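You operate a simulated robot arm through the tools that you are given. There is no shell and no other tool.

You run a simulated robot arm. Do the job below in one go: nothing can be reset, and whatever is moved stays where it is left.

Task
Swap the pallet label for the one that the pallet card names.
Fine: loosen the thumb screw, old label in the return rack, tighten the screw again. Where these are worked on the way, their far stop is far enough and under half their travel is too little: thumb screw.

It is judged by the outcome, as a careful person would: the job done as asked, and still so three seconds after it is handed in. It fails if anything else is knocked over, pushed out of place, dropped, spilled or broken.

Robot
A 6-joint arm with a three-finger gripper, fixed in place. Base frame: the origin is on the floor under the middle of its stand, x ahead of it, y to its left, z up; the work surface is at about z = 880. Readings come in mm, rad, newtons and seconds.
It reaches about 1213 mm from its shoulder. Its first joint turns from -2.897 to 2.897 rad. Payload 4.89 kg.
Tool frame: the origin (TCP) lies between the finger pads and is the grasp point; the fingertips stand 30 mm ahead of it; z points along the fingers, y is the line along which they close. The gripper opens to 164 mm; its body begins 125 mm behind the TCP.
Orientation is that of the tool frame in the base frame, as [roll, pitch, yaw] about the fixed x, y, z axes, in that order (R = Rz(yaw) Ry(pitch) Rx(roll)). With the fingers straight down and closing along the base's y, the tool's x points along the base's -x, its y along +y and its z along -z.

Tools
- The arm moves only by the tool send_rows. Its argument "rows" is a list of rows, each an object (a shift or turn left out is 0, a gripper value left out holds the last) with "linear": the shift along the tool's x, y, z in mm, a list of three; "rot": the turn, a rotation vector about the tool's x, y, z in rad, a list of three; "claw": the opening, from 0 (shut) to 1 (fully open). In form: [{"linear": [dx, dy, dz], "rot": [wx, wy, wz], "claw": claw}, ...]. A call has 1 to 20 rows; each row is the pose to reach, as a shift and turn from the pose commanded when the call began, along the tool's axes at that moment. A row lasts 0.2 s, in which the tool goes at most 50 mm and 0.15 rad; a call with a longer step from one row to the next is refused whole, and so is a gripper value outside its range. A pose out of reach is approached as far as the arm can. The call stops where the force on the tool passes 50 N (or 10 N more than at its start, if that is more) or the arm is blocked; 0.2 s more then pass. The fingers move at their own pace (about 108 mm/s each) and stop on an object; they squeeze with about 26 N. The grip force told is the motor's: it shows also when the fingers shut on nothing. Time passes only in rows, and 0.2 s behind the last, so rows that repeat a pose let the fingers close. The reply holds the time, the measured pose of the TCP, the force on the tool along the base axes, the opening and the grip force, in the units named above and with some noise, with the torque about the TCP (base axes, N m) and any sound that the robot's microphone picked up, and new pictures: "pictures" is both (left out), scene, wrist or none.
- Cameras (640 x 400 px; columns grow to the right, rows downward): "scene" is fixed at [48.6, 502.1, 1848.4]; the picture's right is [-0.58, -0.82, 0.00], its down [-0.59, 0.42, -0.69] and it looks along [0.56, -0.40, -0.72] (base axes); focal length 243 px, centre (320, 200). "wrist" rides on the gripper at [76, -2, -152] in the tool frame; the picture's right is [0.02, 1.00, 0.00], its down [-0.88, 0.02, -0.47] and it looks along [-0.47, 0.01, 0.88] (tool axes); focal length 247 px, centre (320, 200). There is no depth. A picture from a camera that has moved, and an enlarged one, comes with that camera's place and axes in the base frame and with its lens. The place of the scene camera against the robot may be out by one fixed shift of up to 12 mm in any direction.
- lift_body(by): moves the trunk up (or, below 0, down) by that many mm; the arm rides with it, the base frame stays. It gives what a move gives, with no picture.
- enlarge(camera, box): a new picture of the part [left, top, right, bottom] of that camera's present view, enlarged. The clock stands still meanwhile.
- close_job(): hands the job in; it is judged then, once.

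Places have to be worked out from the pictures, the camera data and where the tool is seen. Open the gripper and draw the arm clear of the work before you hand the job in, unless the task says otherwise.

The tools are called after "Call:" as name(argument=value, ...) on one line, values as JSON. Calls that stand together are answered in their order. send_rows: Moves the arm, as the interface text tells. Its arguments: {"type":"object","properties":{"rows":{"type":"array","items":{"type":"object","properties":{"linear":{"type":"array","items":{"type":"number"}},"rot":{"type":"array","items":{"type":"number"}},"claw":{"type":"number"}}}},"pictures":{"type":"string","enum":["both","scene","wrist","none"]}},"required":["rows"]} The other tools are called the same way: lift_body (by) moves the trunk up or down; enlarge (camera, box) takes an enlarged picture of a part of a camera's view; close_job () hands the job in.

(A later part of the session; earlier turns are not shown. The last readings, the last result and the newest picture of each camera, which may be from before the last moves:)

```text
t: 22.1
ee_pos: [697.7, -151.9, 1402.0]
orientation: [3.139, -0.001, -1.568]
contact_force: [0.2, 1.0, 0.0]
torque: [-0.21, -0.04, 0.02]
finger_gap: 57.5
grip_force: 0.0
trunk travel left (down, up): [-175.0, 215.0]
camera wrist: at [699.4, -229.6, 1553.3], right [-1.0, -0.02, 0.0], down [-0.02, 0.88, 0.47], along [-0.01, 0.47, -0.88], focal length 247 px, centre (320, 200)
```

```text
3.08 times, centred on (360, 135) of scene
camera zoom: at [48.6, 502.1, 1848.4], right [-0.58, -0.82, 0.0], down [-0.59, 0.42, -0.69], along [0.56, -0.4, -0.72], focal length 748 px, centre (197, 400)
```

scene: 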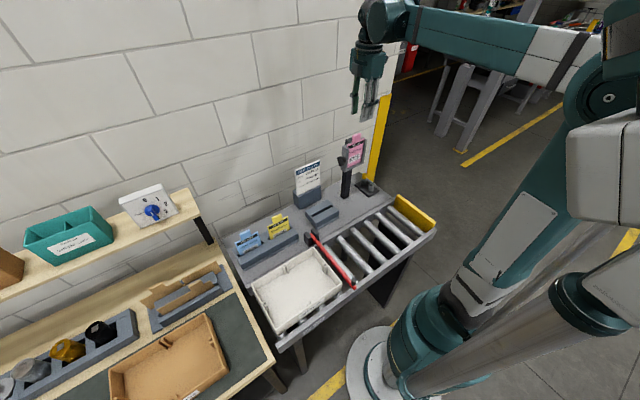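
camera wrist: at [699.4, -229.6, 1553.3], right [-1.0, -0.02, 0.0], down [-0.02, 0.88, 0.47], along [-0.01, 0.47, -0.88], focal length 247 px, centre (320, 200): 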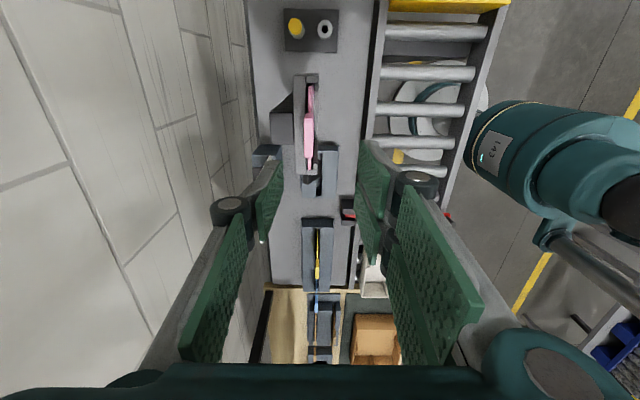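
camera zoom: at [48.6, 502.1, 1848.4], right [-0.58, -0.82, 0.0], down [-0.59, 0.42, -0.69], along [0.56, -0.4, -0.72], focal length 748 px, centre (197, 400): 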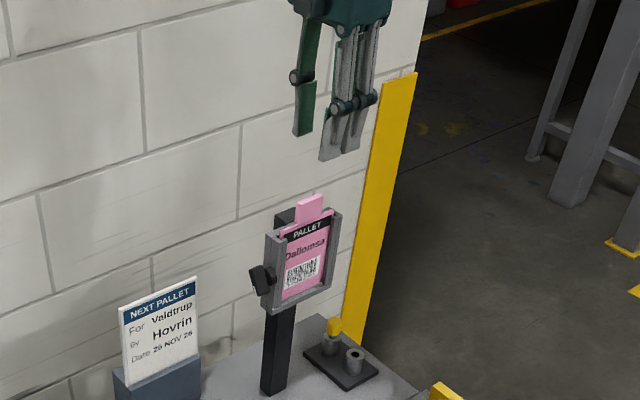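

Top view: the pink tab is centred near (710, -164), its top at z ≈ 1284, with the frame and post tops at about 1241. I move over it and down to just above it (fingertips ≈ 1300) for a check.

Call:
send_rows(rows=[{"linear": [6, -6, 30]}, {"linear": [12.6, -12.8, 60]}, {"linear": [12.6, -12.8, 72]}, {"linear": [12.6, -12.8, 72]}], pictures="both")

Call:
enlarge(camera="wrist", box=[220, 60, 420, 260])

Call:
enlarge(camera="scene", box=[320, 90, 400, 190])

```text
t: 23.1
ee_pos: [710.7, -166.7, 1329.2]
orientation: [3.14, -0.001, -1.57]
contact_force: [0.8, 0.9, -1.1]
torque: [0.02, 0.09, 0.03]
finger_gap: 57.4
grip_force: 0.0
trunk travel left (down, up): [-175.0, 215.0]
camera wrist: at [713.3, -243.8, 1480.6], right [-1.0, -0.02, 0.0], down [-0.02, 0.88, 0.47], along [-0.01, 0.47, -0.88], focal length 247 px, centre (320, 200)
```

scene: 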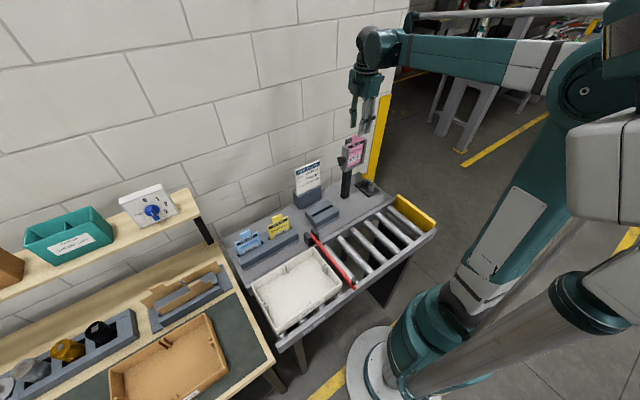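
wrist: 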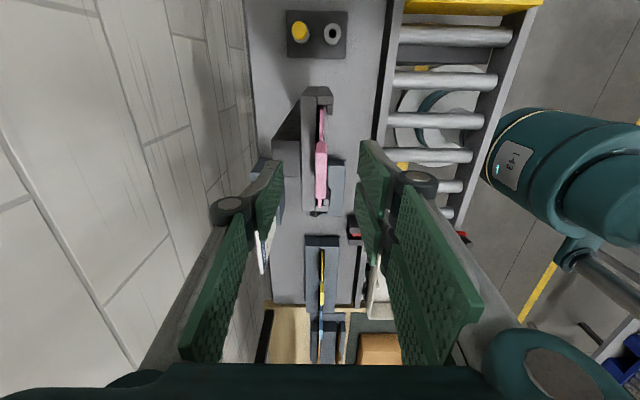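

```text
2.00 times, centred on (320, 160) of wrist
camera zoom: at [713.3, -243.8, 1480.6], right [-1.0, -0.02, 0.0], down [-0.02, 0.88, 0.47], along [-0.01, 0.47, -0.88], focal length 494 px, centre (320, 280)
```

zoom: 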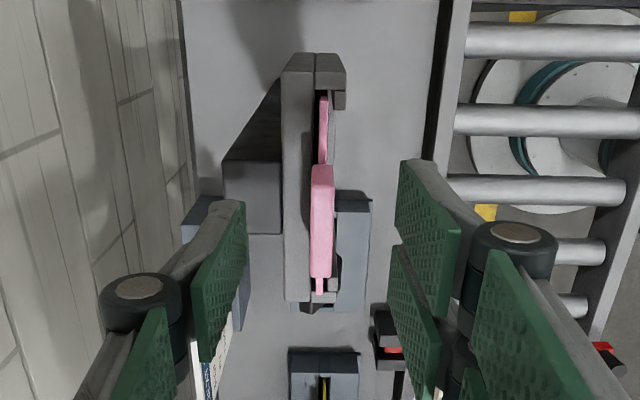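

```text
4.00 times, centred on (360, 140) of scene
camera zoom: at [48.6, 502.1, 1848.4], right [-0.58, -0.82, 0.0], down [-0.59, 0.42, -0.69], along [0.56, -0.4, -0.72], focal length 973 px, centre (160, 440)
```

zoom: 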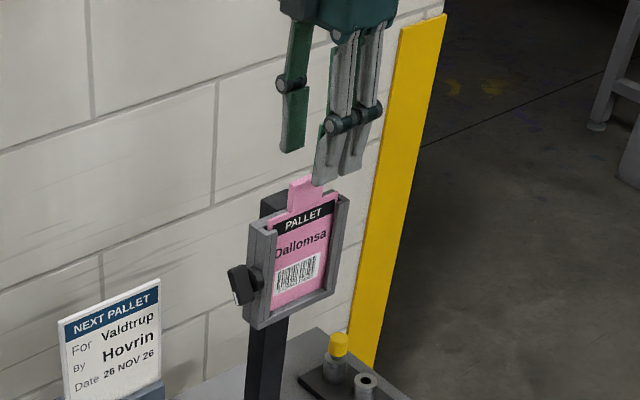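

The tab is well centred between the open fingers. I descend 43 mm so the fingertips reach z ≈ 1256, still above the frame and post tops, then close on the tab.

Call:
send_rows(rows=[{"linear": [-1, -0.5, 20]}, {"linear": [-1.5, -0.5, 43]}, {"linear": [-1.5, -0.5, 43]}, {"linear": [-1.5, -0.5, 43], "claw": 0}, {"linear": [-1.5, -0.5, 43], "claw": 0}, {"linear": [-1.5, -0.5, 43], "claw": 0}, {"linear": [-1.5, -0.5, 43], "claw": 0}], pictures="both")

Call:
enlarge(camera="scene", box=[320, 90, 400, 190])

Call:
enlarge(camera="wrist", box=[220, 60, 420, 260])

```text
t: 24.7
ee_pos: [708.5, -164.9, 1285.5]
orientation: [3.14, -0.001, -1.569]
contact_force: [0.6, 0.4, -0.3]
torque: [-0.01, 0.01, -0.01]
finger_gap: 9.1
grip_force: 25.7
trunk travel left (down, up): [-175.0, 215.0]
camera wrist: at [711.6, -241.6, 1437.3], right [-1.0, -0.02, 0.0], down [-0.02, 0.88, 0.47], along [-0.01, 0.47, -0.88], focal length 247 px, centre (320, 200)
```

scene: 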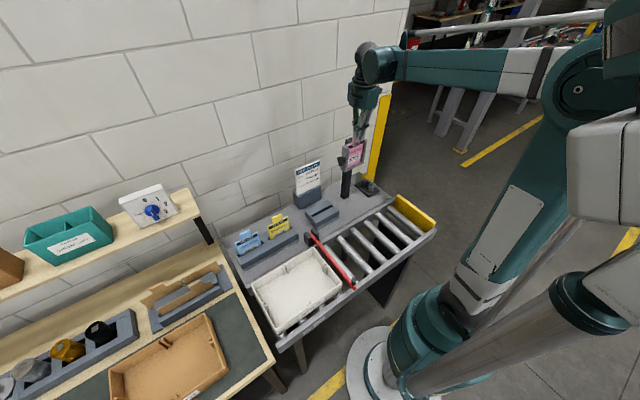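
wrist: 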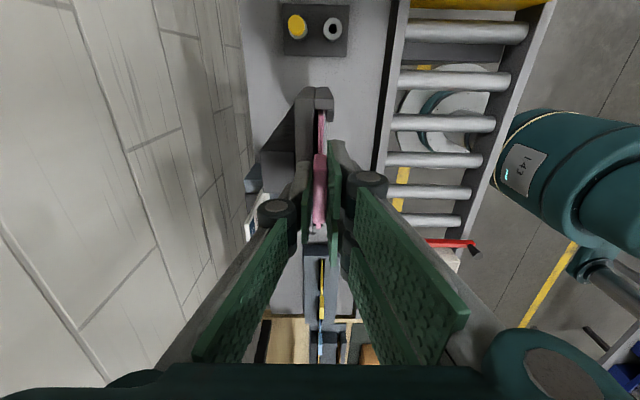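

```text
4.00 times, centred on (360, 140) of scene
camera zoom: at [48.6, 502.1, 1848.4], right [-0.58, -0.82, 0.0], down [-0.59, 0.42, -0.69], along [0.56, -0.4, -0.72], focal length 973 px, centre (160, 440)
```

zoom: 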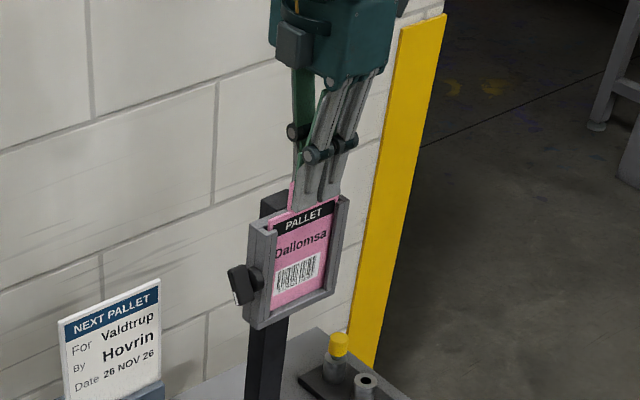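

```text
2.00 times, centred on (320, 160) of wrist
camera zoom: at [711.6, -241.6, 1437.3], right [-1.0, -0.02, 0.0], down [-0.02, 0.88, 0.47], along [-0.01, 0.47, -0.88], focal length 494 px, centre (320, 280)
```

zoom: 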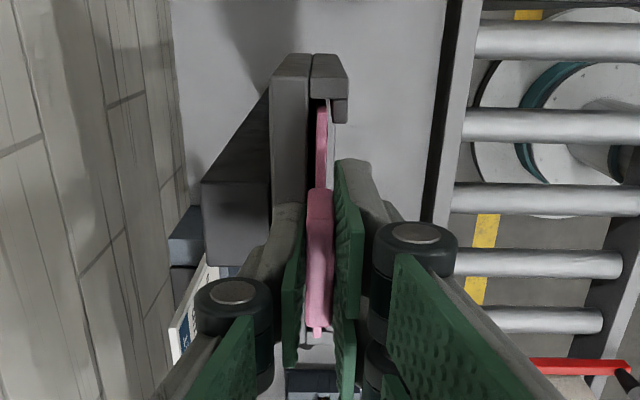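

Gripped (9.1 mm gap, 26 N) with almost no side load. I lift straight up slowly and watch the force to confirm the label slides free.

Call:
send_rows(rows=[{"linear": [0, 0, -8]}, {"linear": [0, 0, -18]}, {"linear": [0, 0, -30]}], pictures="both")

Call:
enlarge(camera="scene", box=[320, 90, 400, 190])

```text
t: 25.5
ee_pos: [710.7, -164.6, 1315.8]
orientation: [3.138, -0.003, -1.569]
contact_force: [1.0, 0.2, -1.0]
torque: [0.0, 0.02, 0.0]
finger_gap: 9.1
grip_force: 26.0
trunk travel left (down, up): [-175.0, 215.0]
camera wrist: at [713.2, -241.9, 1468.2], right [-1.0, -0.02, 0.0], down [-0.02, 0.88, 0.47], along [-0.01, 0.47, -0.88], focal length 247 px, centre (320, 200)
```

scene: 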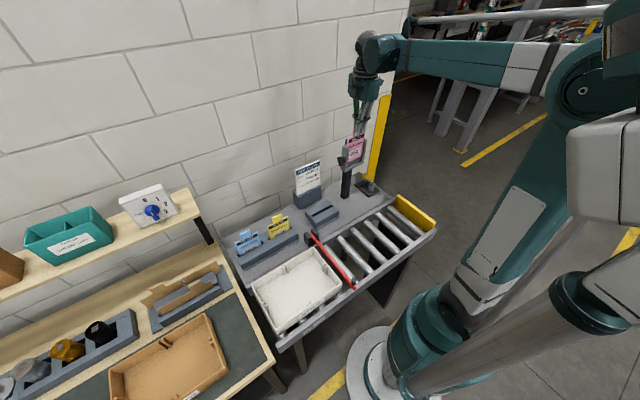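
wrist: 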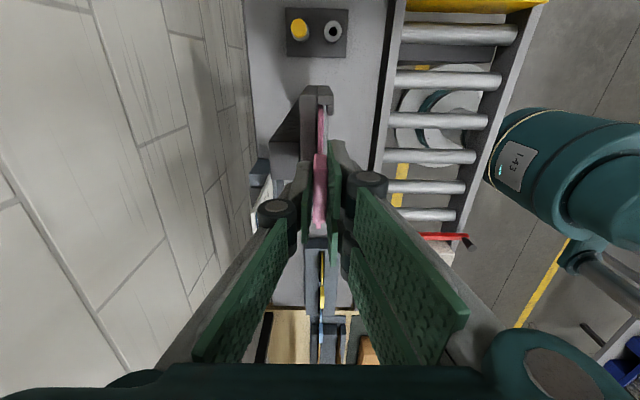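

```text
4.00 times, centred on (360, 140) of scene
camera zoom: at [48.6, 502.1, 1848.4], right [-0.58, -0.82, 0.0], down [-0.59, 0.42, -0.69], along [0.56, -0.4, -0.72], focal length 973 px, centre (160, 440)
```

zoom: 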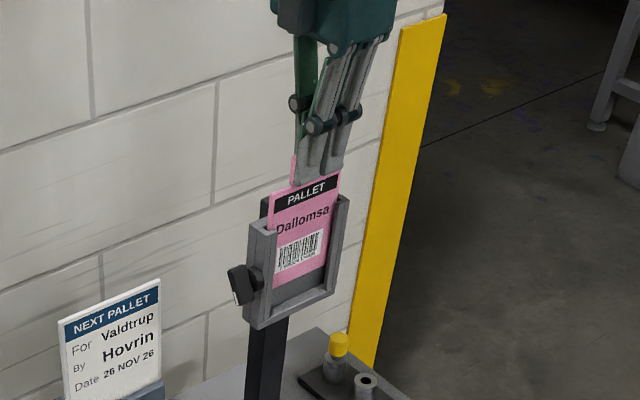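

The label slides freely. I lift it another 120 mm to clear the frame completely.

Call:
send_rows(rows=[{"linear": [0, 0, -20]}, {"linear": [0, 0, -45]}, {"linear": [0, 0, -70]}, {"linear": [0, 0, -95]}, {"linear": [0, 0, -120]}, {"linear": [0, 0, -120]}], pictures="both")

Call:
enlarge(camera="scene", box=[310, 50, 410, 190])

Call:
enlarge(camera="wrist", box=[220, 80, 420, 260])

```text
t: 26.9
ee_pos: [711.7, -164.9, 1437.1]
orientation: [3.139, -0.002, -1.568]
contact_force: [1.3, 0.4, -0.6]
torque: [-0.01, -0.02, 0.01]
finger_gap: 9.1
grip_force: 25.7
trunk travel left (down, up): [-175.0, 215.0]
camera wrist: at [713.6, -241.9, 1588.6], right [-1.0, -0.02, 0.0], down [-0.02, 0.88, 0.47], along [-0.01, 0.47, -0.88], focal length 247 px, centre (320, 200)
```

scene: 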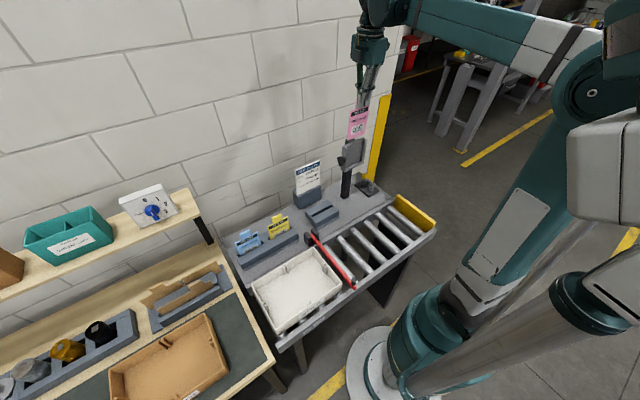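
wrist: 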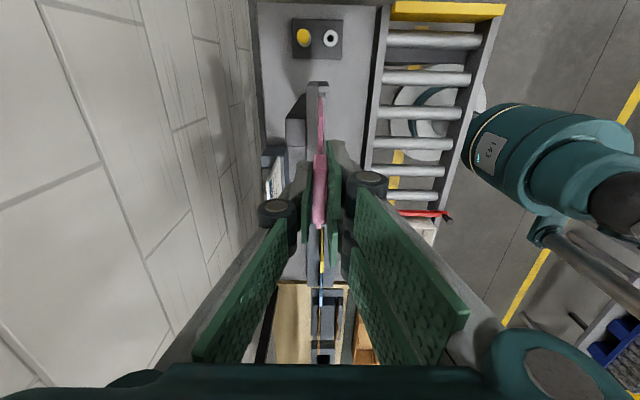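

```text
2.86 times, centred on (360, 120) of scene
camera zoom: at [48.6, 502.1, 1848.4], right [-0.58, -0.82, 0.0], down [-0.59, 0.42, -0.69], along [0.56, -0.4, -0.72], focal length 695 px, centre (206, 429)
```

zoom: 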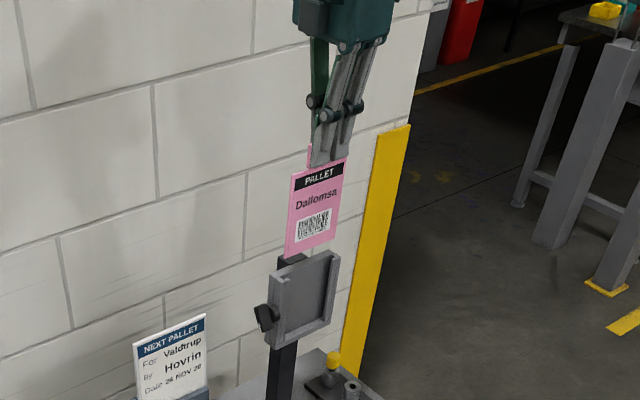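

```text
2.22 times, centred on (320, 170) of wrist
camera zoom: at [713.6, -241.9, 1588.6], right [-1.0, -0.02, 0.0], down [-0.02, 0.88, 0.47], along [-0.01, 0.47, -0.88], focal length 549 px, centre (320, 267)
```

zoom: 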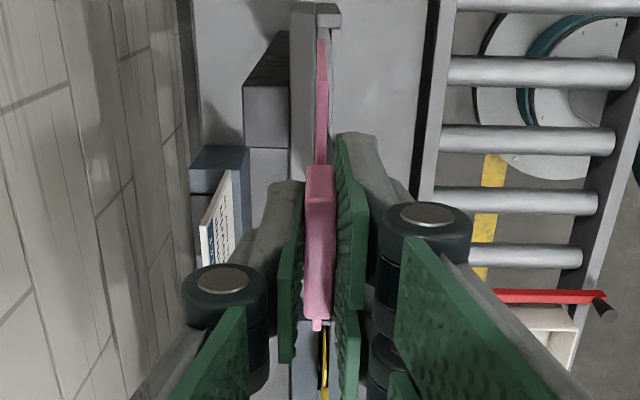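

The pink label is out and hangs straight, clear of the frame. I estimate the return rack slot at about (693, 29, 930); I carry the label over it and descend partway to look.

Call:
send_rows(rows=[{"linear": [-35, 3, 0]}, {"linear": [-75, 7, 0]}, {"linear": [-115, 11, 0]}, {"linear": [-155, 15, 0]}, {"linear": [-194, 18, 0]}, {"linear": [-194, 18, 40]}, {"linear": [-194, 18, 80]}, {"linear": [-194, 18, 120]}, {"linear": [-194, 18, 160]}, {"linear": [-194, 18, 200]}, {"linear": [-194, 18, 240]}, {"linear": [-194, 18, 240]}], pictures="both")

Call:
enlarge(camera="scene", box=[260, 120, 380, 240])

Call:
enlarge(camera="wrist", box=[220, 60, 420, 260])

```text
t: 29.5
ee_pos: [692.5, 29.0, 1196.0]
orientation: [3.141, -0.001, -1.569]
contact_force: [1.1, -0.6, -0.2]
torque: [0.01, 0.03, -0.03]
finger_gap: 9.3
grip_force: 26.1
trunk travel left (down, up): [-175.0, 215.0]
camera wrist: at [694.9, -48.1, 1347.9], right [-1.0, -0.02, 0.0], down [-0.02, 0.88, 0.47], along [-0.01, 0.47, -0.88], focal length 247 px, centre (320, 200)
```

scene: 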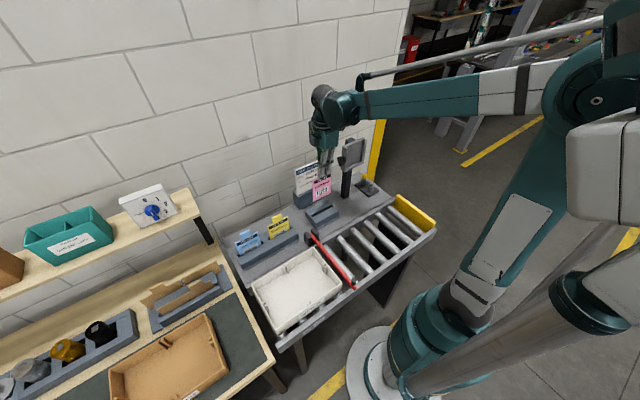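
wrist: 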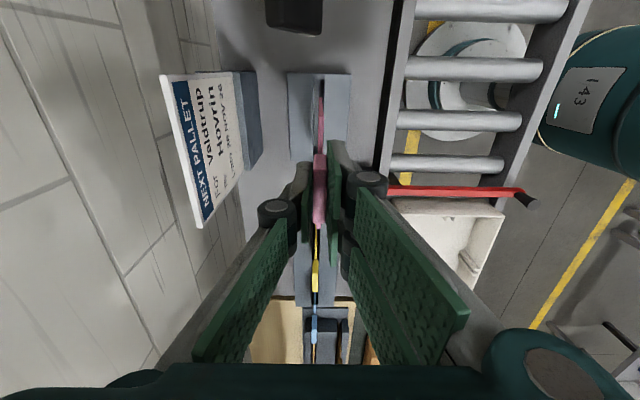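

```text
3.33 times, centred on (320, 180) of scene
camera zoom: at [48.6, 502.1, 1848.4], right [-0.58, -0.82, 0.0], down [-0.59, 0.42, -0.69], along [0.56, -0.4, -0.72], focal length 811 px, centre (320, 267)
```

zoom: 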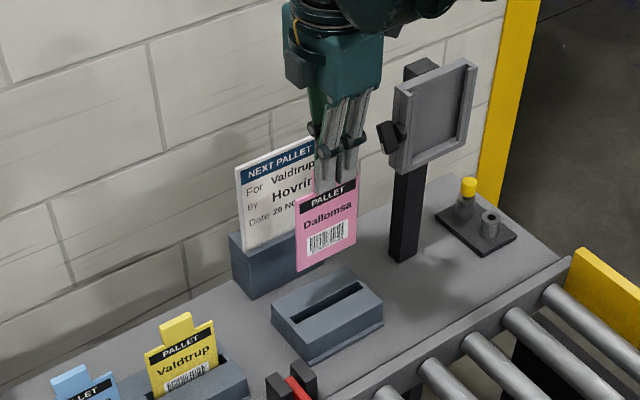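

```text
2.00 times, centred on (320, 160) of wrist
camera zoom: at [694.9, -48.1, 1347.9], right [-1.0, -0.02, 0.0], down [-0.02, 0.88, 0.47], along [-0.01, 0.47, -0.88], focal length 494 px, centre (320, 280)
```

zoom: 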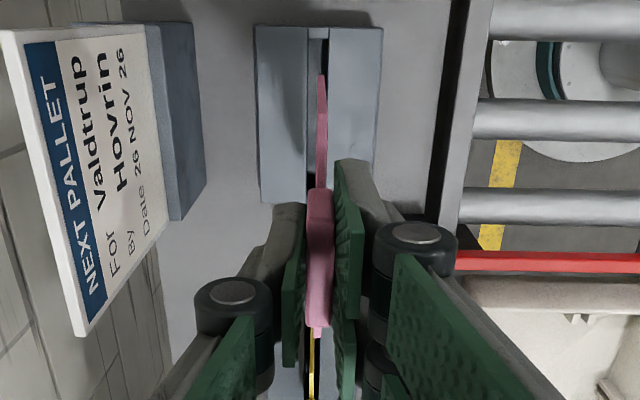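

The label hangs right over the rack. I enlarge the slot's visible end to measure its centre relative to the label.

Call:
enlarge(camera="wrist", box=[280, 60, 360, 140])

Call:
enlarge(camera="scene", box=[290, 165, 350, 235])

```text
5.00 times, centred on (320, 100) of wrist
camera zoom: at [694.9, -48.1, 1347.9], right [-1.0, -0.02, 0.0], down [-0.02, 0.88, 0.47], along [-0.01, 0.47, -0.88], focal length 1235 px, centre (320, 700)
```

zoom: 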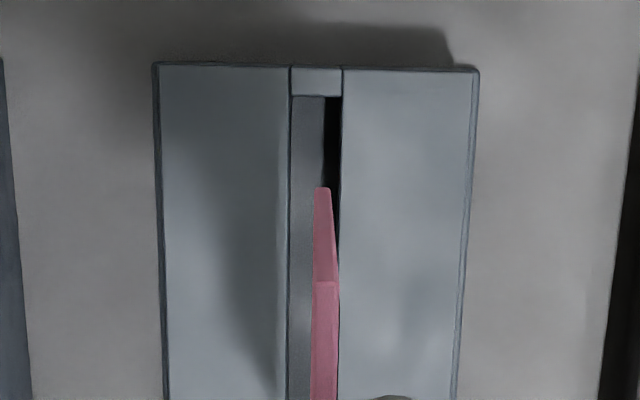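

```text
5.71 times, centred on (320, 200) of scene
camera zoom: at [48.6, 502.1, 1848.4], right [-0.58, -0.82, 0.0], down [-0.59, 0.42, -0.69], along [0.56, -0.4, -0.72], focal length 1390 px, centre (320, 200)
```

zoom: 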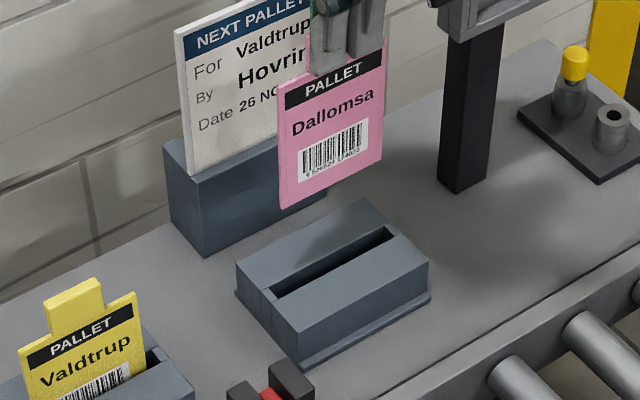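

The slot is about 15 mm wide, centred near x ≈ 695.5, and the label is about 4–6 mm thick and sits about 1.7 mm too far toward -x. I correct that and descend until the label's bottom is just above the rack, then check.

Call:
send_rows(rows=[{"linear": [-0.5, -1.8, 35]}, {"linear": [-0.5, -1.8, 70]}, {"linear": [-0.5, -1.8, 98]}, {"linear": [-0.5, -1.8, 98]}], pictures="both")

Call:
enlarge(camera="wrist", box=[270, 50, 370, 150])

Call:
enlarge(camera="scene", box=[290, 165, 350, 235])

```text
t: 30.5
ee_pos: [695.3, 28.2, 1097.2]
orientation: [3.139, -0.002, -1.569]
contact_force: [0.5, 0.4, 0.2]
torque: [-0.02, 0.06, 0.0]
finger_gap: 9.4
grip_force: 25.6
trunk travel left (down, up): [-175.0, 215.0]
camera wrist: at [696.6, -48.8, 1249.0], right [-1.0, -0.02, 0.0], down [-0.02, 0.88, 0.47], along [-0.01, 0.47, -0.88], focal length 247 px, centre (320, 200)
```

scene: 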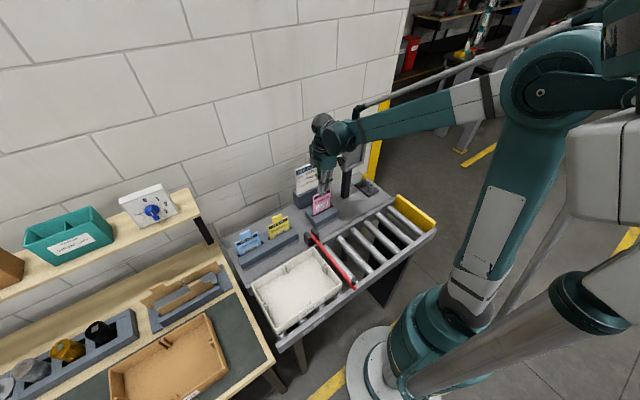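
wrist: 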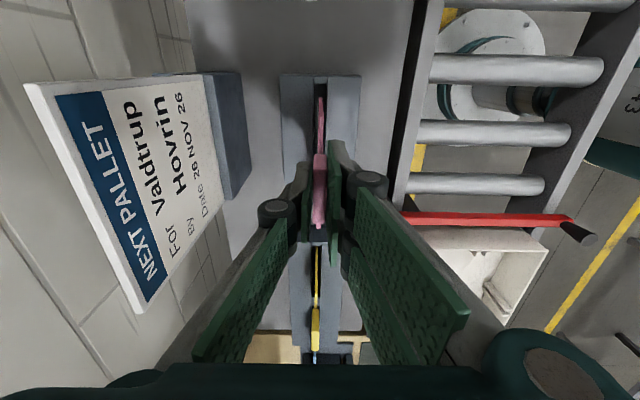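

```text
4.00 times, centred on (320, 100) of wrist
camera zoom: at [696.6, -48.8, 1249.0], right [-1.0, -0.02, 0.0], down [-0.02, 0.88, 0.47], along [-0.01, 0.47, -0.88], focal length 988 px, centre (320, 600)
```

zoom: 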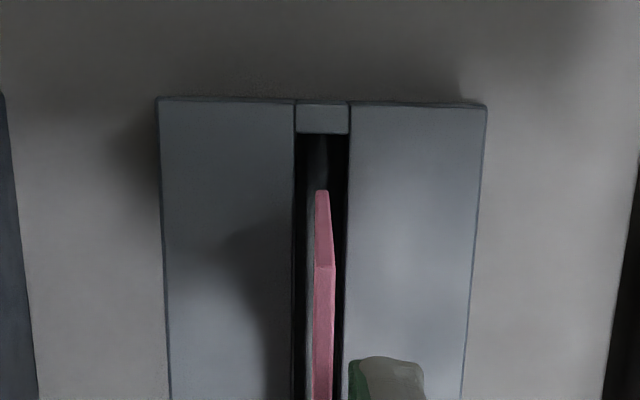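

```text
5.71 times, centred on (320, 200) of scene
camera zoom: at [48.6, 502.1, 1848.4], right [-0.58, -0.82, 0.0], down [-0.59, 0.42, -0.69], along [0.56, -0.4, -0.72], focal length 1390 px, centre (320, 200)
```

zoom: 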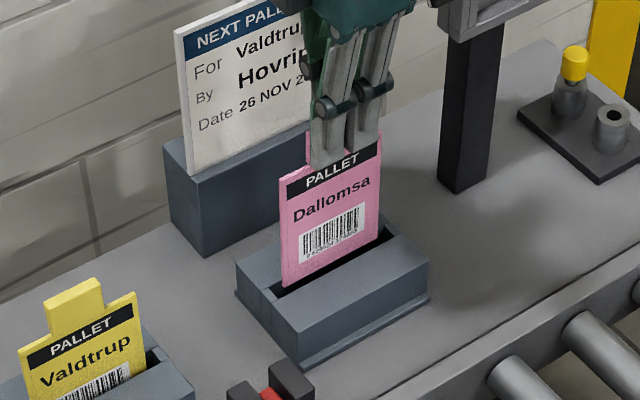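

The label is centred in the slot. I lower it into the rack, slowing down near the floor and watching the force.

Call:
send_rows(rows=[{"linear": [0, 0, 10]}, {"linear": [0, 0, 20]}, {"linear": [0, 0, 30]}, {"linear": [0, 0, 38]}], pictures="scene")

Call:
enlarge(camera="scene", box=[290, 165, 350, 235])

```text
t: 31.5
ee_pos: [693.3, 29.3, 1058.8]
orientation: [3.14, 0.0, -1.569]
contact_force: [-0.7, -0.1, -0.1]
torque: [-0.02, -0.04, -0.01]
finger_gap: 9.2
grip_force: 25.8
trunk travel left (down, up): [-175.0, 215.0]
```

scene: 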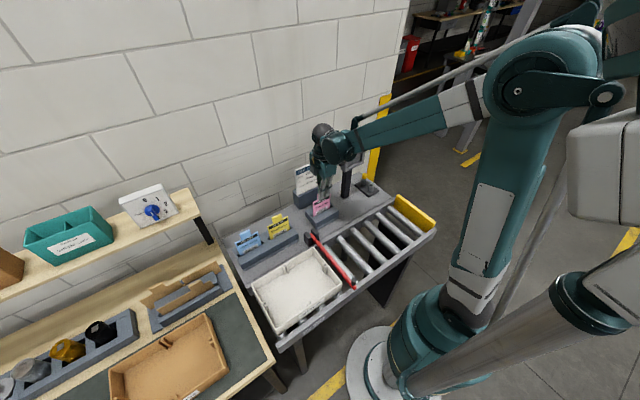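

```text
5.71 times, centred on (320, 200) of scene
camera zoom: at [48.6, 502.1, 1848.4], right [-0.58, -0.82, 0.0], down [-0.59, 0.42, -0.69], along [0.56, -0.4, -0.72], focal length 1390 px, centre (320, 200)
```

zoom: 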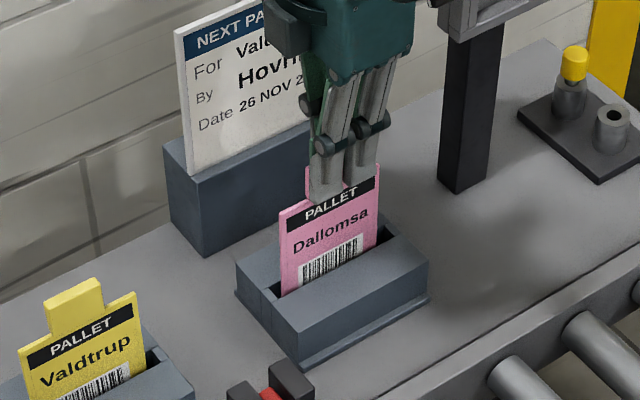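

It's going in without contact; compared to the yellow label, about 8 mm remain. I lower in 2 mm steps.

Call:
send_rows(rows=[{"linear": [0, 0, 2]}, {"linear": [0, 0, 4]}, {"linear": [0, 0, 6]}], pictures="none")

```text
t: 32.3
ee_pos: [694.9, 30.0, 1052.3]
orientation: [3.141, -0.002, -1.567]
contact_force: [1.0, 0.3, 1.5]
torque: [0.03, 0.0, 0.01]
finger_gap: 9.0
grip_force: 25.9
trunk travel left (down, up): [-175.0, 215.0]
```

No contact yet, so I continue in 1.5 mm steps.

Call:
send_rows(rows=[{"linear": [0, 0, 1.5]}, {"linear": [0, 0, 3]}], pictures="none")

Call:
send_rows(rows=[{"linear": [0, 0, 1.5]}, {"linear": [0, 0, 3]}], pictures="scene")

Call:
enlarge(camera="scene", box=[290, 165, 350, 235])

```text
t: 32.9
ee_pos: [693.1, 29.6, 1051.0]
orientation: [-3.141, -0.001, -1.569]
contact_force: [-0.3, 2.4, 24.3]
torque: [0.1, -0.02, 0.04]
finger_gap: 9.4
grip_force: 25.9
trunk travel left (down, up): [-175.0, 215.0]
```

```text
t: 33.5
ee_pos: [693.1, 29.5, 1048.0]
orientation: [3.141, 0.0, -1.57]
contact_force: [-0.7, 1.5, 23.0]
torque: [0.06, -0.03, 0.0]
finger_gap: 9.2
grip_force: 25.9
trunk travel left (down, up): [-175.0, 215.0]
```

scene: 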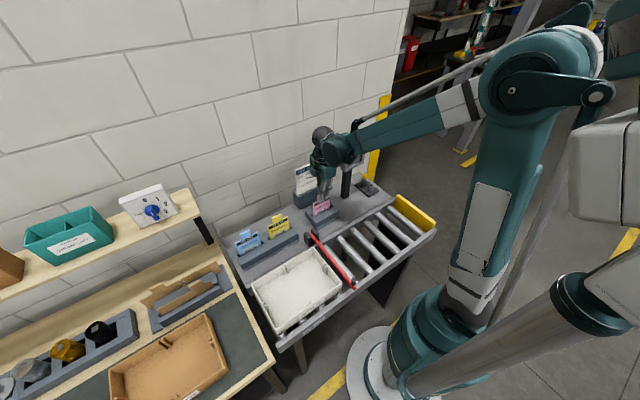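

```text
5.71 times, centred on (320, 200) of scene
camera zoom: at [48.6, 502.1, 1848.4], right [-0.58, -0.82, 0.0], down [-0.59, 0.42, -0.69], along [0.56, -0.4, -0.72], focal length 1390 px, centre (320, 200)
```

zoom: 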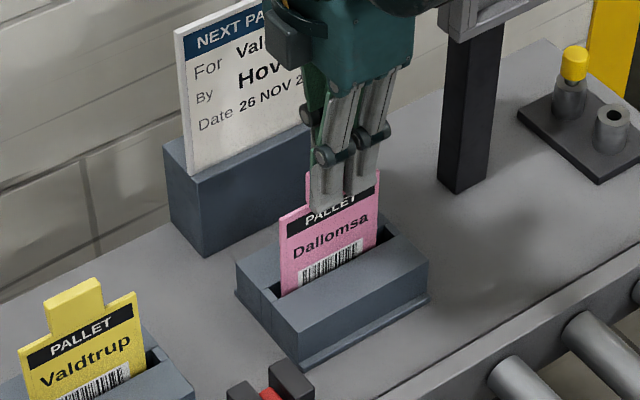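

The label has reached the rack floor (the fingers slid a few mm down the tab under about 23 N). I open the fingers modestly and rise straight up.

Call:
send_rows(rows=[{"linear": [0, 0, 0], "claw": 0.22}, {"linear": [0, 0, 0], "claw": 0.22}, {"linear": [0, 0, 0], "claw": 0.22}, {"linear": [0, 0, -20], "claw": 0.22}, {"linear": [0, 0, -50], "claw": 0.22}, {"linear": [0, 0, -90], "claw": 0.22}, {"linear": [0, 0, -130], "claw": 0.22}], pictures="both")

Call:
enlarge(camera="scene", box=[290, 165, 350, 235])

Call:
enlarge(camera="wrist", box=[260, 60, 380, 180])

```text
t: 35.1
ee_pos: [694.9, 26.7, 1179.4]
orientation: [3.139, 0.0, -1.569]
contact_force: [0.7, -0.8, -0.5]
torque: [0.0, 0.13, -0.01]
finger_gap: 36.0
grip_force: 0.0
trunk travel left (down, up): [-175.0, 215.0]
camera wrist: at [697.0, -48.9, 1331.1], right [-1.0, -0.02, 0.0], down [-0.02, 0.88, 0.47], along [-0.01, 0.47, -0.88], focal length 247 px, centre (320, 200)
```

scene: 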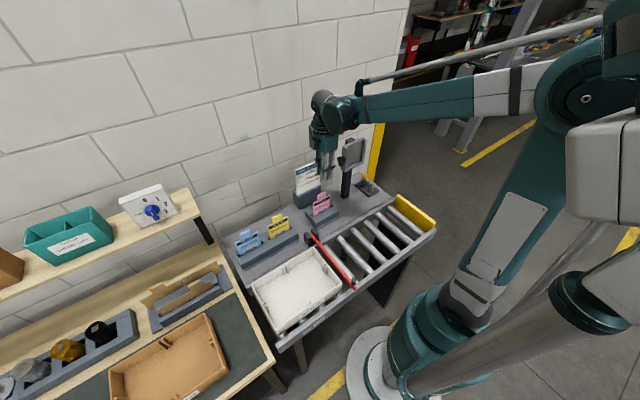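
wrist: 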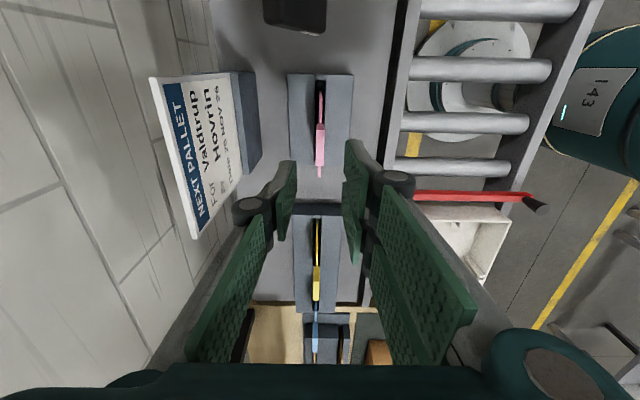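

```text
5.71 times, centred on (320, 200) of scene
camera zoom: at [48.6, 502.1, 1848.4], right [-0.58, -0.82, 0.0], down [-0.59, 0.42, -0.69], along [0.56, -0.4, -0.72], focal length 1390 px, centre (320, 200)
```

zoom: 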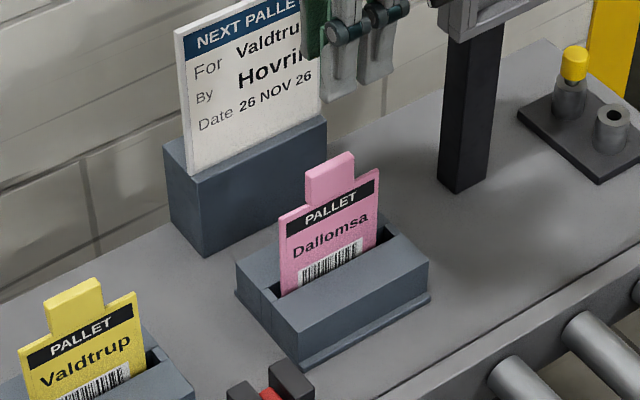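

```text
3.33 times, centred on (320, 120) of wrist
camera zoom: at [697.0, -48.9, 1331.1], right [-1.0, -0.02, 0.0], down [-0.02, 0.88, 0.47], along [-0.01, 0.47, -0.88], focal length 823 px, centre (320, 467)
```

zoom: 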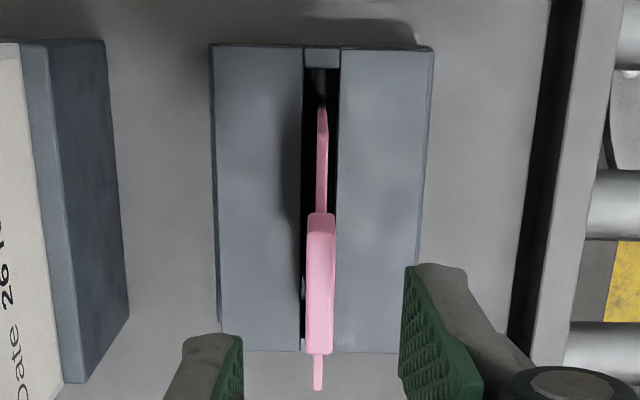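

The pink label stands in the return rack. Next I move along +y above the yellow Valdtrup label, which I estimate at about (694, 262) with its tab top near z ≈ 1045.

Call:
send_rows(rows=[{"linear": [-40, 0, -10]}, {"linear": [-85, 0, -20]}, {"linear": [-130, 0, -20]}, {"linear": [-175, 0, -20]}, {"linear": [-215, 0, -20]}, {"linear": [-235, 0, -20]}, {"linear": [-235, 0, -20]}], pictures="both")

Call:
enlarge(camera="wrist", box=[240, 60, 400, 220])

Call:
enlarge(camera="scene", box=[220, 140, 340, 280])

```text
t: 36.7
ee_pos: [693.4, 263.5, 1196.1]
orientation: [3.139, -0.002, -1.568]
contact_force: [0.2, 0.3, 0.1]
torque: [-0.03, 0.01, -0.04]
finger_gap: 36.1
grip_force: 0.0
trunk travel left (down, up): [-175.0, 215.0]
camera wrist: at [695.8, 188.1, 1348.4], right [-1.0, -0.02, 0.0], down [-0.02, 0.88, 0.47], along [-0.01, 0.47, -0.88], focal length 247 px, centre (320, 200)
```

scene: 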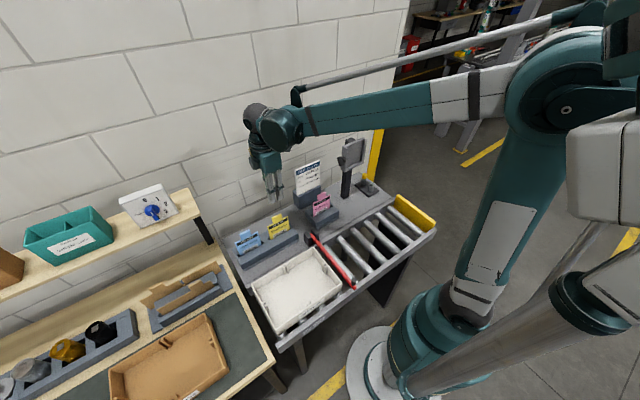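
wrist: 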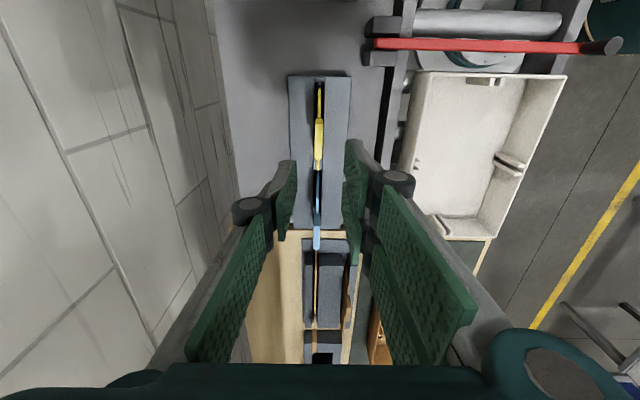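

```text
2.50 times, centred on (320, 140) of wrist
camera zoom: at [695.8, 188.1, 1348.4], right [-1.0, -0.02, 0.0], down [-0.02, 0.88, 0.47], along [-0.01, 0.47, -0.88], focal length 617 px, centre (320, 350)
```

zoom: 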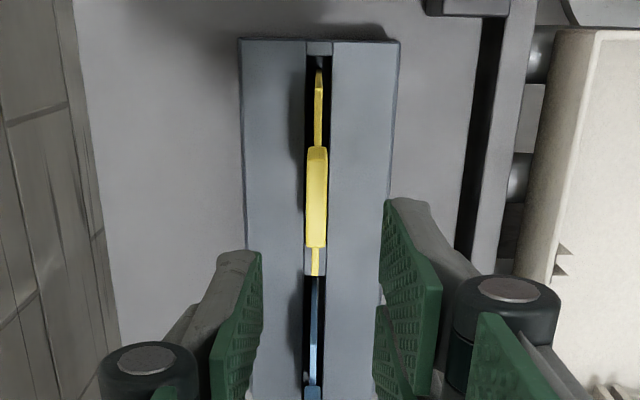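

```text
2.86 times, centred on (280, 210) of scene
camera zoom: at [48.6, 502.1, 1848.4], right [-0.58, -0.82, 0.0], down [-0.59, 0.42, -0.69], along [0.56, -0.4, -0.72], focal length 695 px, centre (434, 171)
```

zoom: 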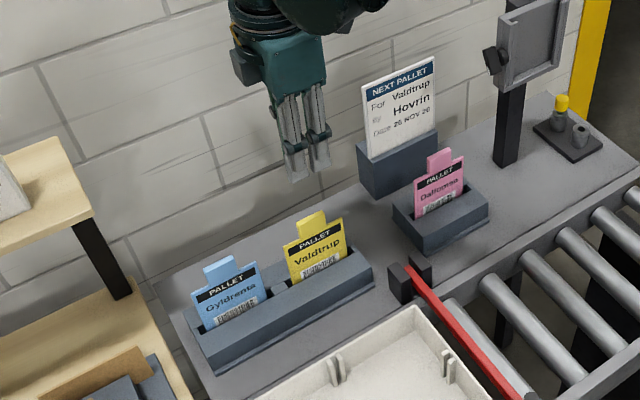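

The yellow tab is at about (696, 265), with its top near z ≈ 1046. I centre over it and descend until the fingertips are just above it to verify.

Call:
send_rows(rows=[{"linear": [-1.5, -2.6, 40]}, {"linear": [-1.5, -2.6, 80]}, {"linear": [-1.5, -2.6, 106]}, {"linear": [-1.5, -2.6, 106]}], pictures="both")

Call:
enlarge(camera="wrist", box=[240, 80, 400, 240])

Call:
enlarge(camera="scene", box=[240, 160, 320, 260])

```text
t: 37.7
ee_pos: [696.6, 265.5, 1089.7]
orientation: [3.14, -0.003, -1.569]
contact_force: [0.8, 1.1, -0.9]
torque: [-0.06, 0.1, 0.02]
finger_gap: 36.3
grip_force: 0.1
trunk travel left (down, up): [-175.0, 215.0]
camera wrist: at [699.2, 189.5, 1242.1], right [-1.0, -0.02, 0.0], down [-0.02, 0.88, 0.47], along [-0.01, 0.47, -0.88], focal length 247 px, centre (320, 200)
```

scene: 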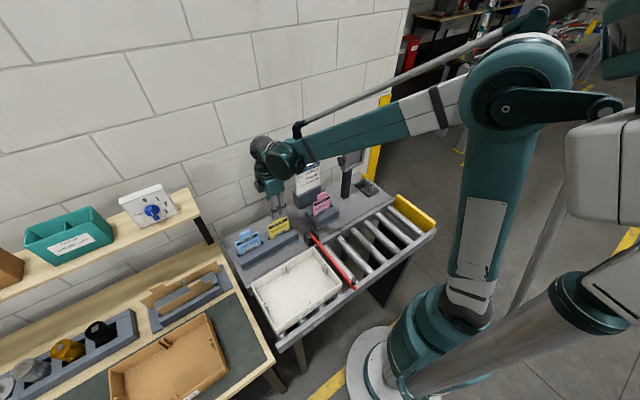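
wrist: 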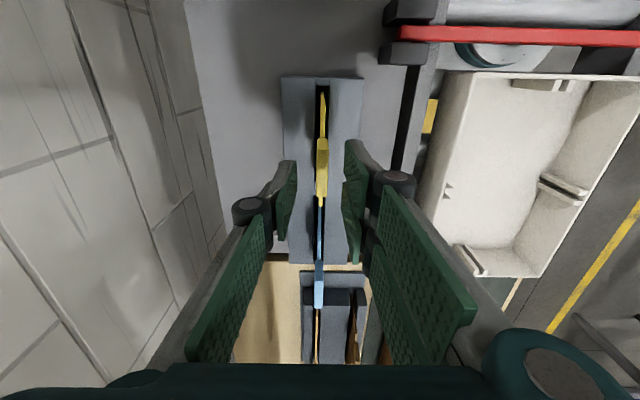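

```text
2.50 times, centred on (320, 160) of wrist
camera zoom: at [699.2, 189.5, 1242.1], right [-1.0, -0.02, 0.0], down [-0.02, 0.88, 0.47], along [-0.01, 0.47, -0.88], focal length 617 px, centre (320, 300)
```

zoom: 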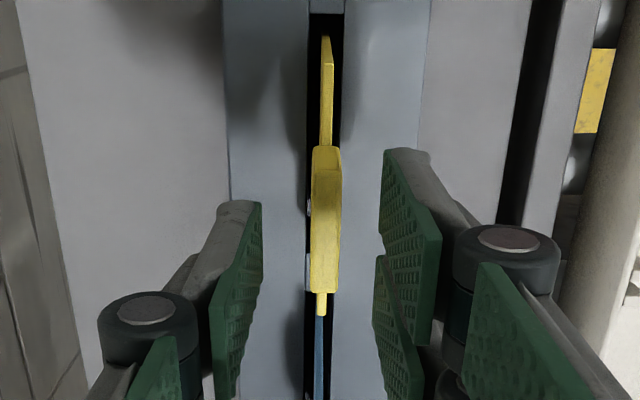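

```text
4.00 times, centred on (280, 210) of scene
camera zoom: at [48.6, 502.1, 1848.4], right [-0.58, -0.82, 0.0], down [-0.59, 0.42, -0.69], along [0.56, -0.4, -0.72], focal length 973 px, centre (480, 160)
```

zoom: 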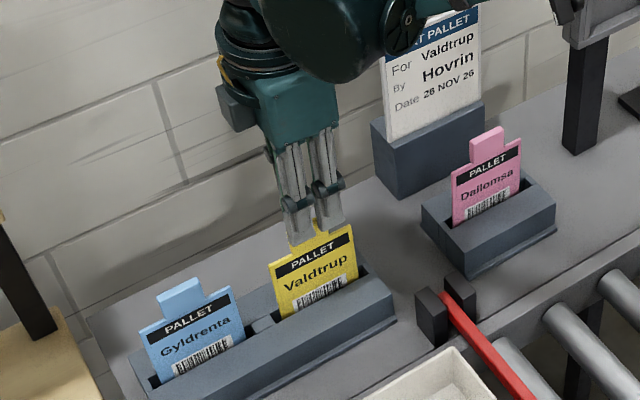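

The tab is centred to about 1 mm. I descend 43 mm, close on it and check the grip.

Call:
send_rows(rows=[{"linear": [0, 1, 20]}, {"linear": [0, 1, 43]}, {"linear": [0, 1, 43]}, {"linear": [0, 1, 43], "claw": 0}, {"linear": [0, 1, 43], "claw": 0}, {"linear": [0, 1, 43], "claw": 0}], pictures="both")

Call:
enlarge(camera="wrist", box=[240, 80, 400, 240])

Call:
enlarge(camera="scene", box=[240, 160, 320, 260])

```text
t: 39.1
ee_pos: [697.0, 264.2, 1046.9]
orientation: [-3.142, -0.003, -1.569]
contact_force: [-0.6, 0.2, 0.6]
torque: [0.01, -0.05, 0.02]
finger_gap: 9.0
grip_force: 26.2
trunk travel left (down, up): [-175.0, 215.0]
camera wrist: at [697.7, 188.3, 1199.9], right [-1.0, -0.02, 0.0], down [-0.02, 0.88, 0.47], along [-0.01, 0.47, -0.88], focal length 247 px, centre (320, 200)
```

scene: 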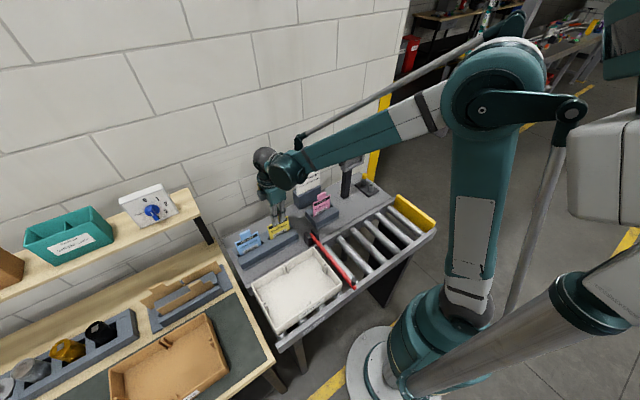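
wrist: 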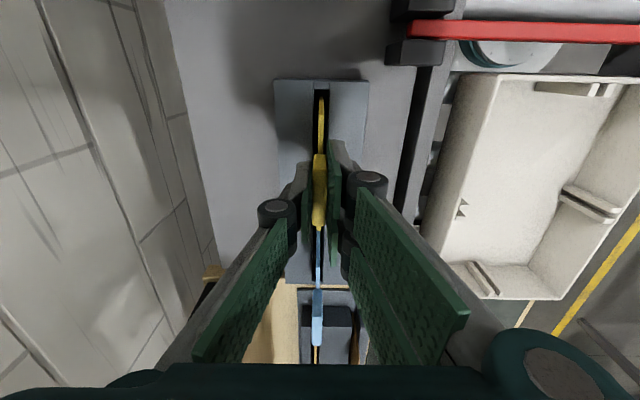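

```text
2.50 times, centred on (320, 160) of wrist
camera zoom: at [697.7, 188.3, 1199.9], right [-1.0, -0.02, 0.0], down [-0.02, 0.88, 0.47], along [-0.01, 0.47, -0.88], focal length 617 px, centre (320, 300)
```

zoom: 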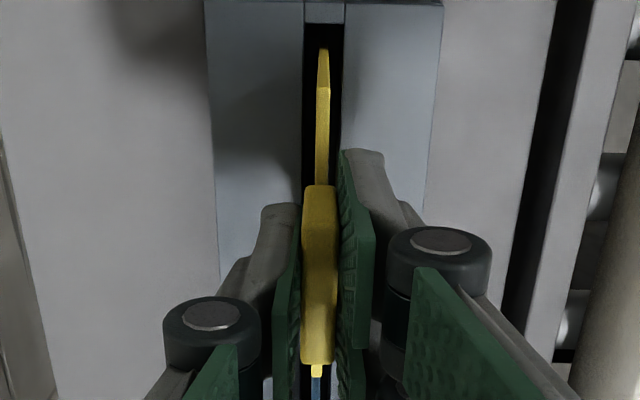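

```text
4.00 times, centred on (280, 210) of scene
camera zoom: at [48.6, 502.1, 1848.4], right [-0.58, -0.82, 0.0], down [-0.59, 0.42, -0.69], along [0.56, -0.4, -0.72], focal length 973 px, centre (480, 160)
```

zoom: 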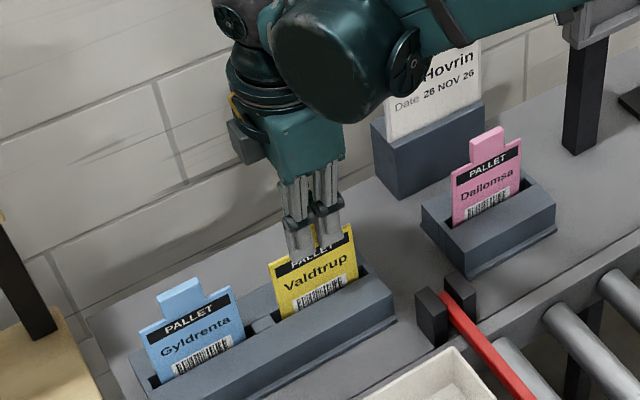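

The yellow tab is gripped in the same relative position as the pink one was. I lift it straight up out of its rack.

Call:
send_rows(rows=[{"linear": [0, 0, -10]}, {"linear": [0, 0, -25]}, {"linear": [0, 0, -45]}, {"linear": [0, 0, -80]}, {"linear": [0, 0, -120]}, {"linear": [0, 0, -160]}, {"linear": [0, 0, -200]}, {"linear": [0, 0, -240]}, {"linear": [0, 0, -280]}, {"linear": [0, 0, -320]}, {"linear": [0, 0, -360]}, {"linear": [0, 0, -395]}], pictures="both")

Call:
enlarge(camera="scene", box=[220, 40, 340, 280])

```text
t: 41.7
ee_pos: [696.4, 264.5, 1442.9]
orientation: [3.14, -0.003, -1.571]
contact_force: [0.6, -0.2, -0.4]
torque: [-0.01, 0.02, 0.03]
finger_gap: 9.1
grip_force: 26.1
trunk travel left (down, up): [-175.0, 215.0]
camera wrist: at [699.0, 188.8, 1595.0], right [-1.0, -0.02, 0.0], down [-0.02, 0.88, 0.47], along [-0.01, 0.47, -0.88], focal length 247 px, centre (320, 200)
```

scene: 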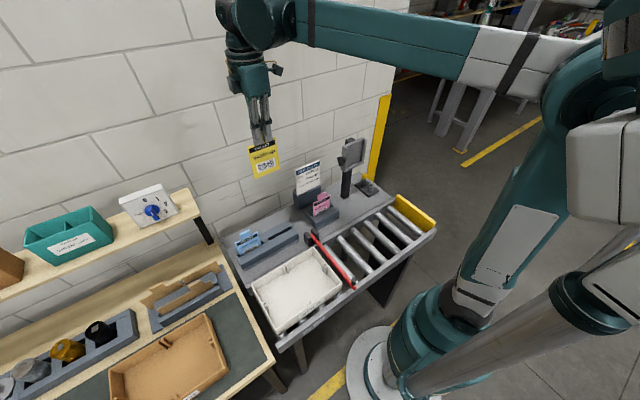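
wrist: 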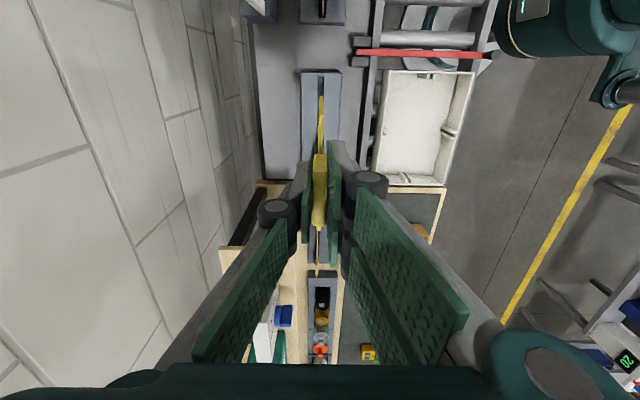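

```text
1.67 times, centred on (280, 160) of scene
camera zoom: at [48.6, 502.1, 1848.4], right [-0.58, -0.82, 0.0], down [-0.59, 0.42, -0.69], along [0.56, -0.4, -0.72], focal length 405 px, centre (387, 267)
```

zoom: 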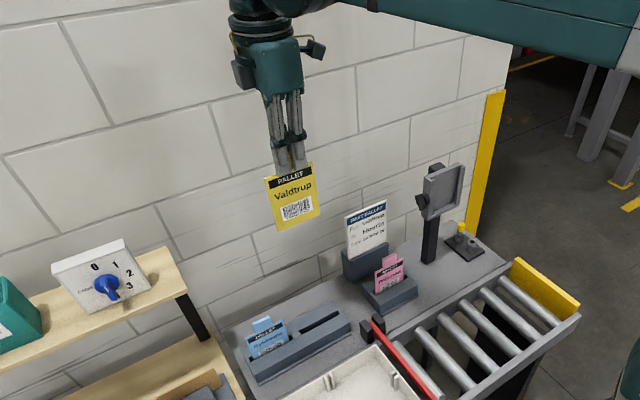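

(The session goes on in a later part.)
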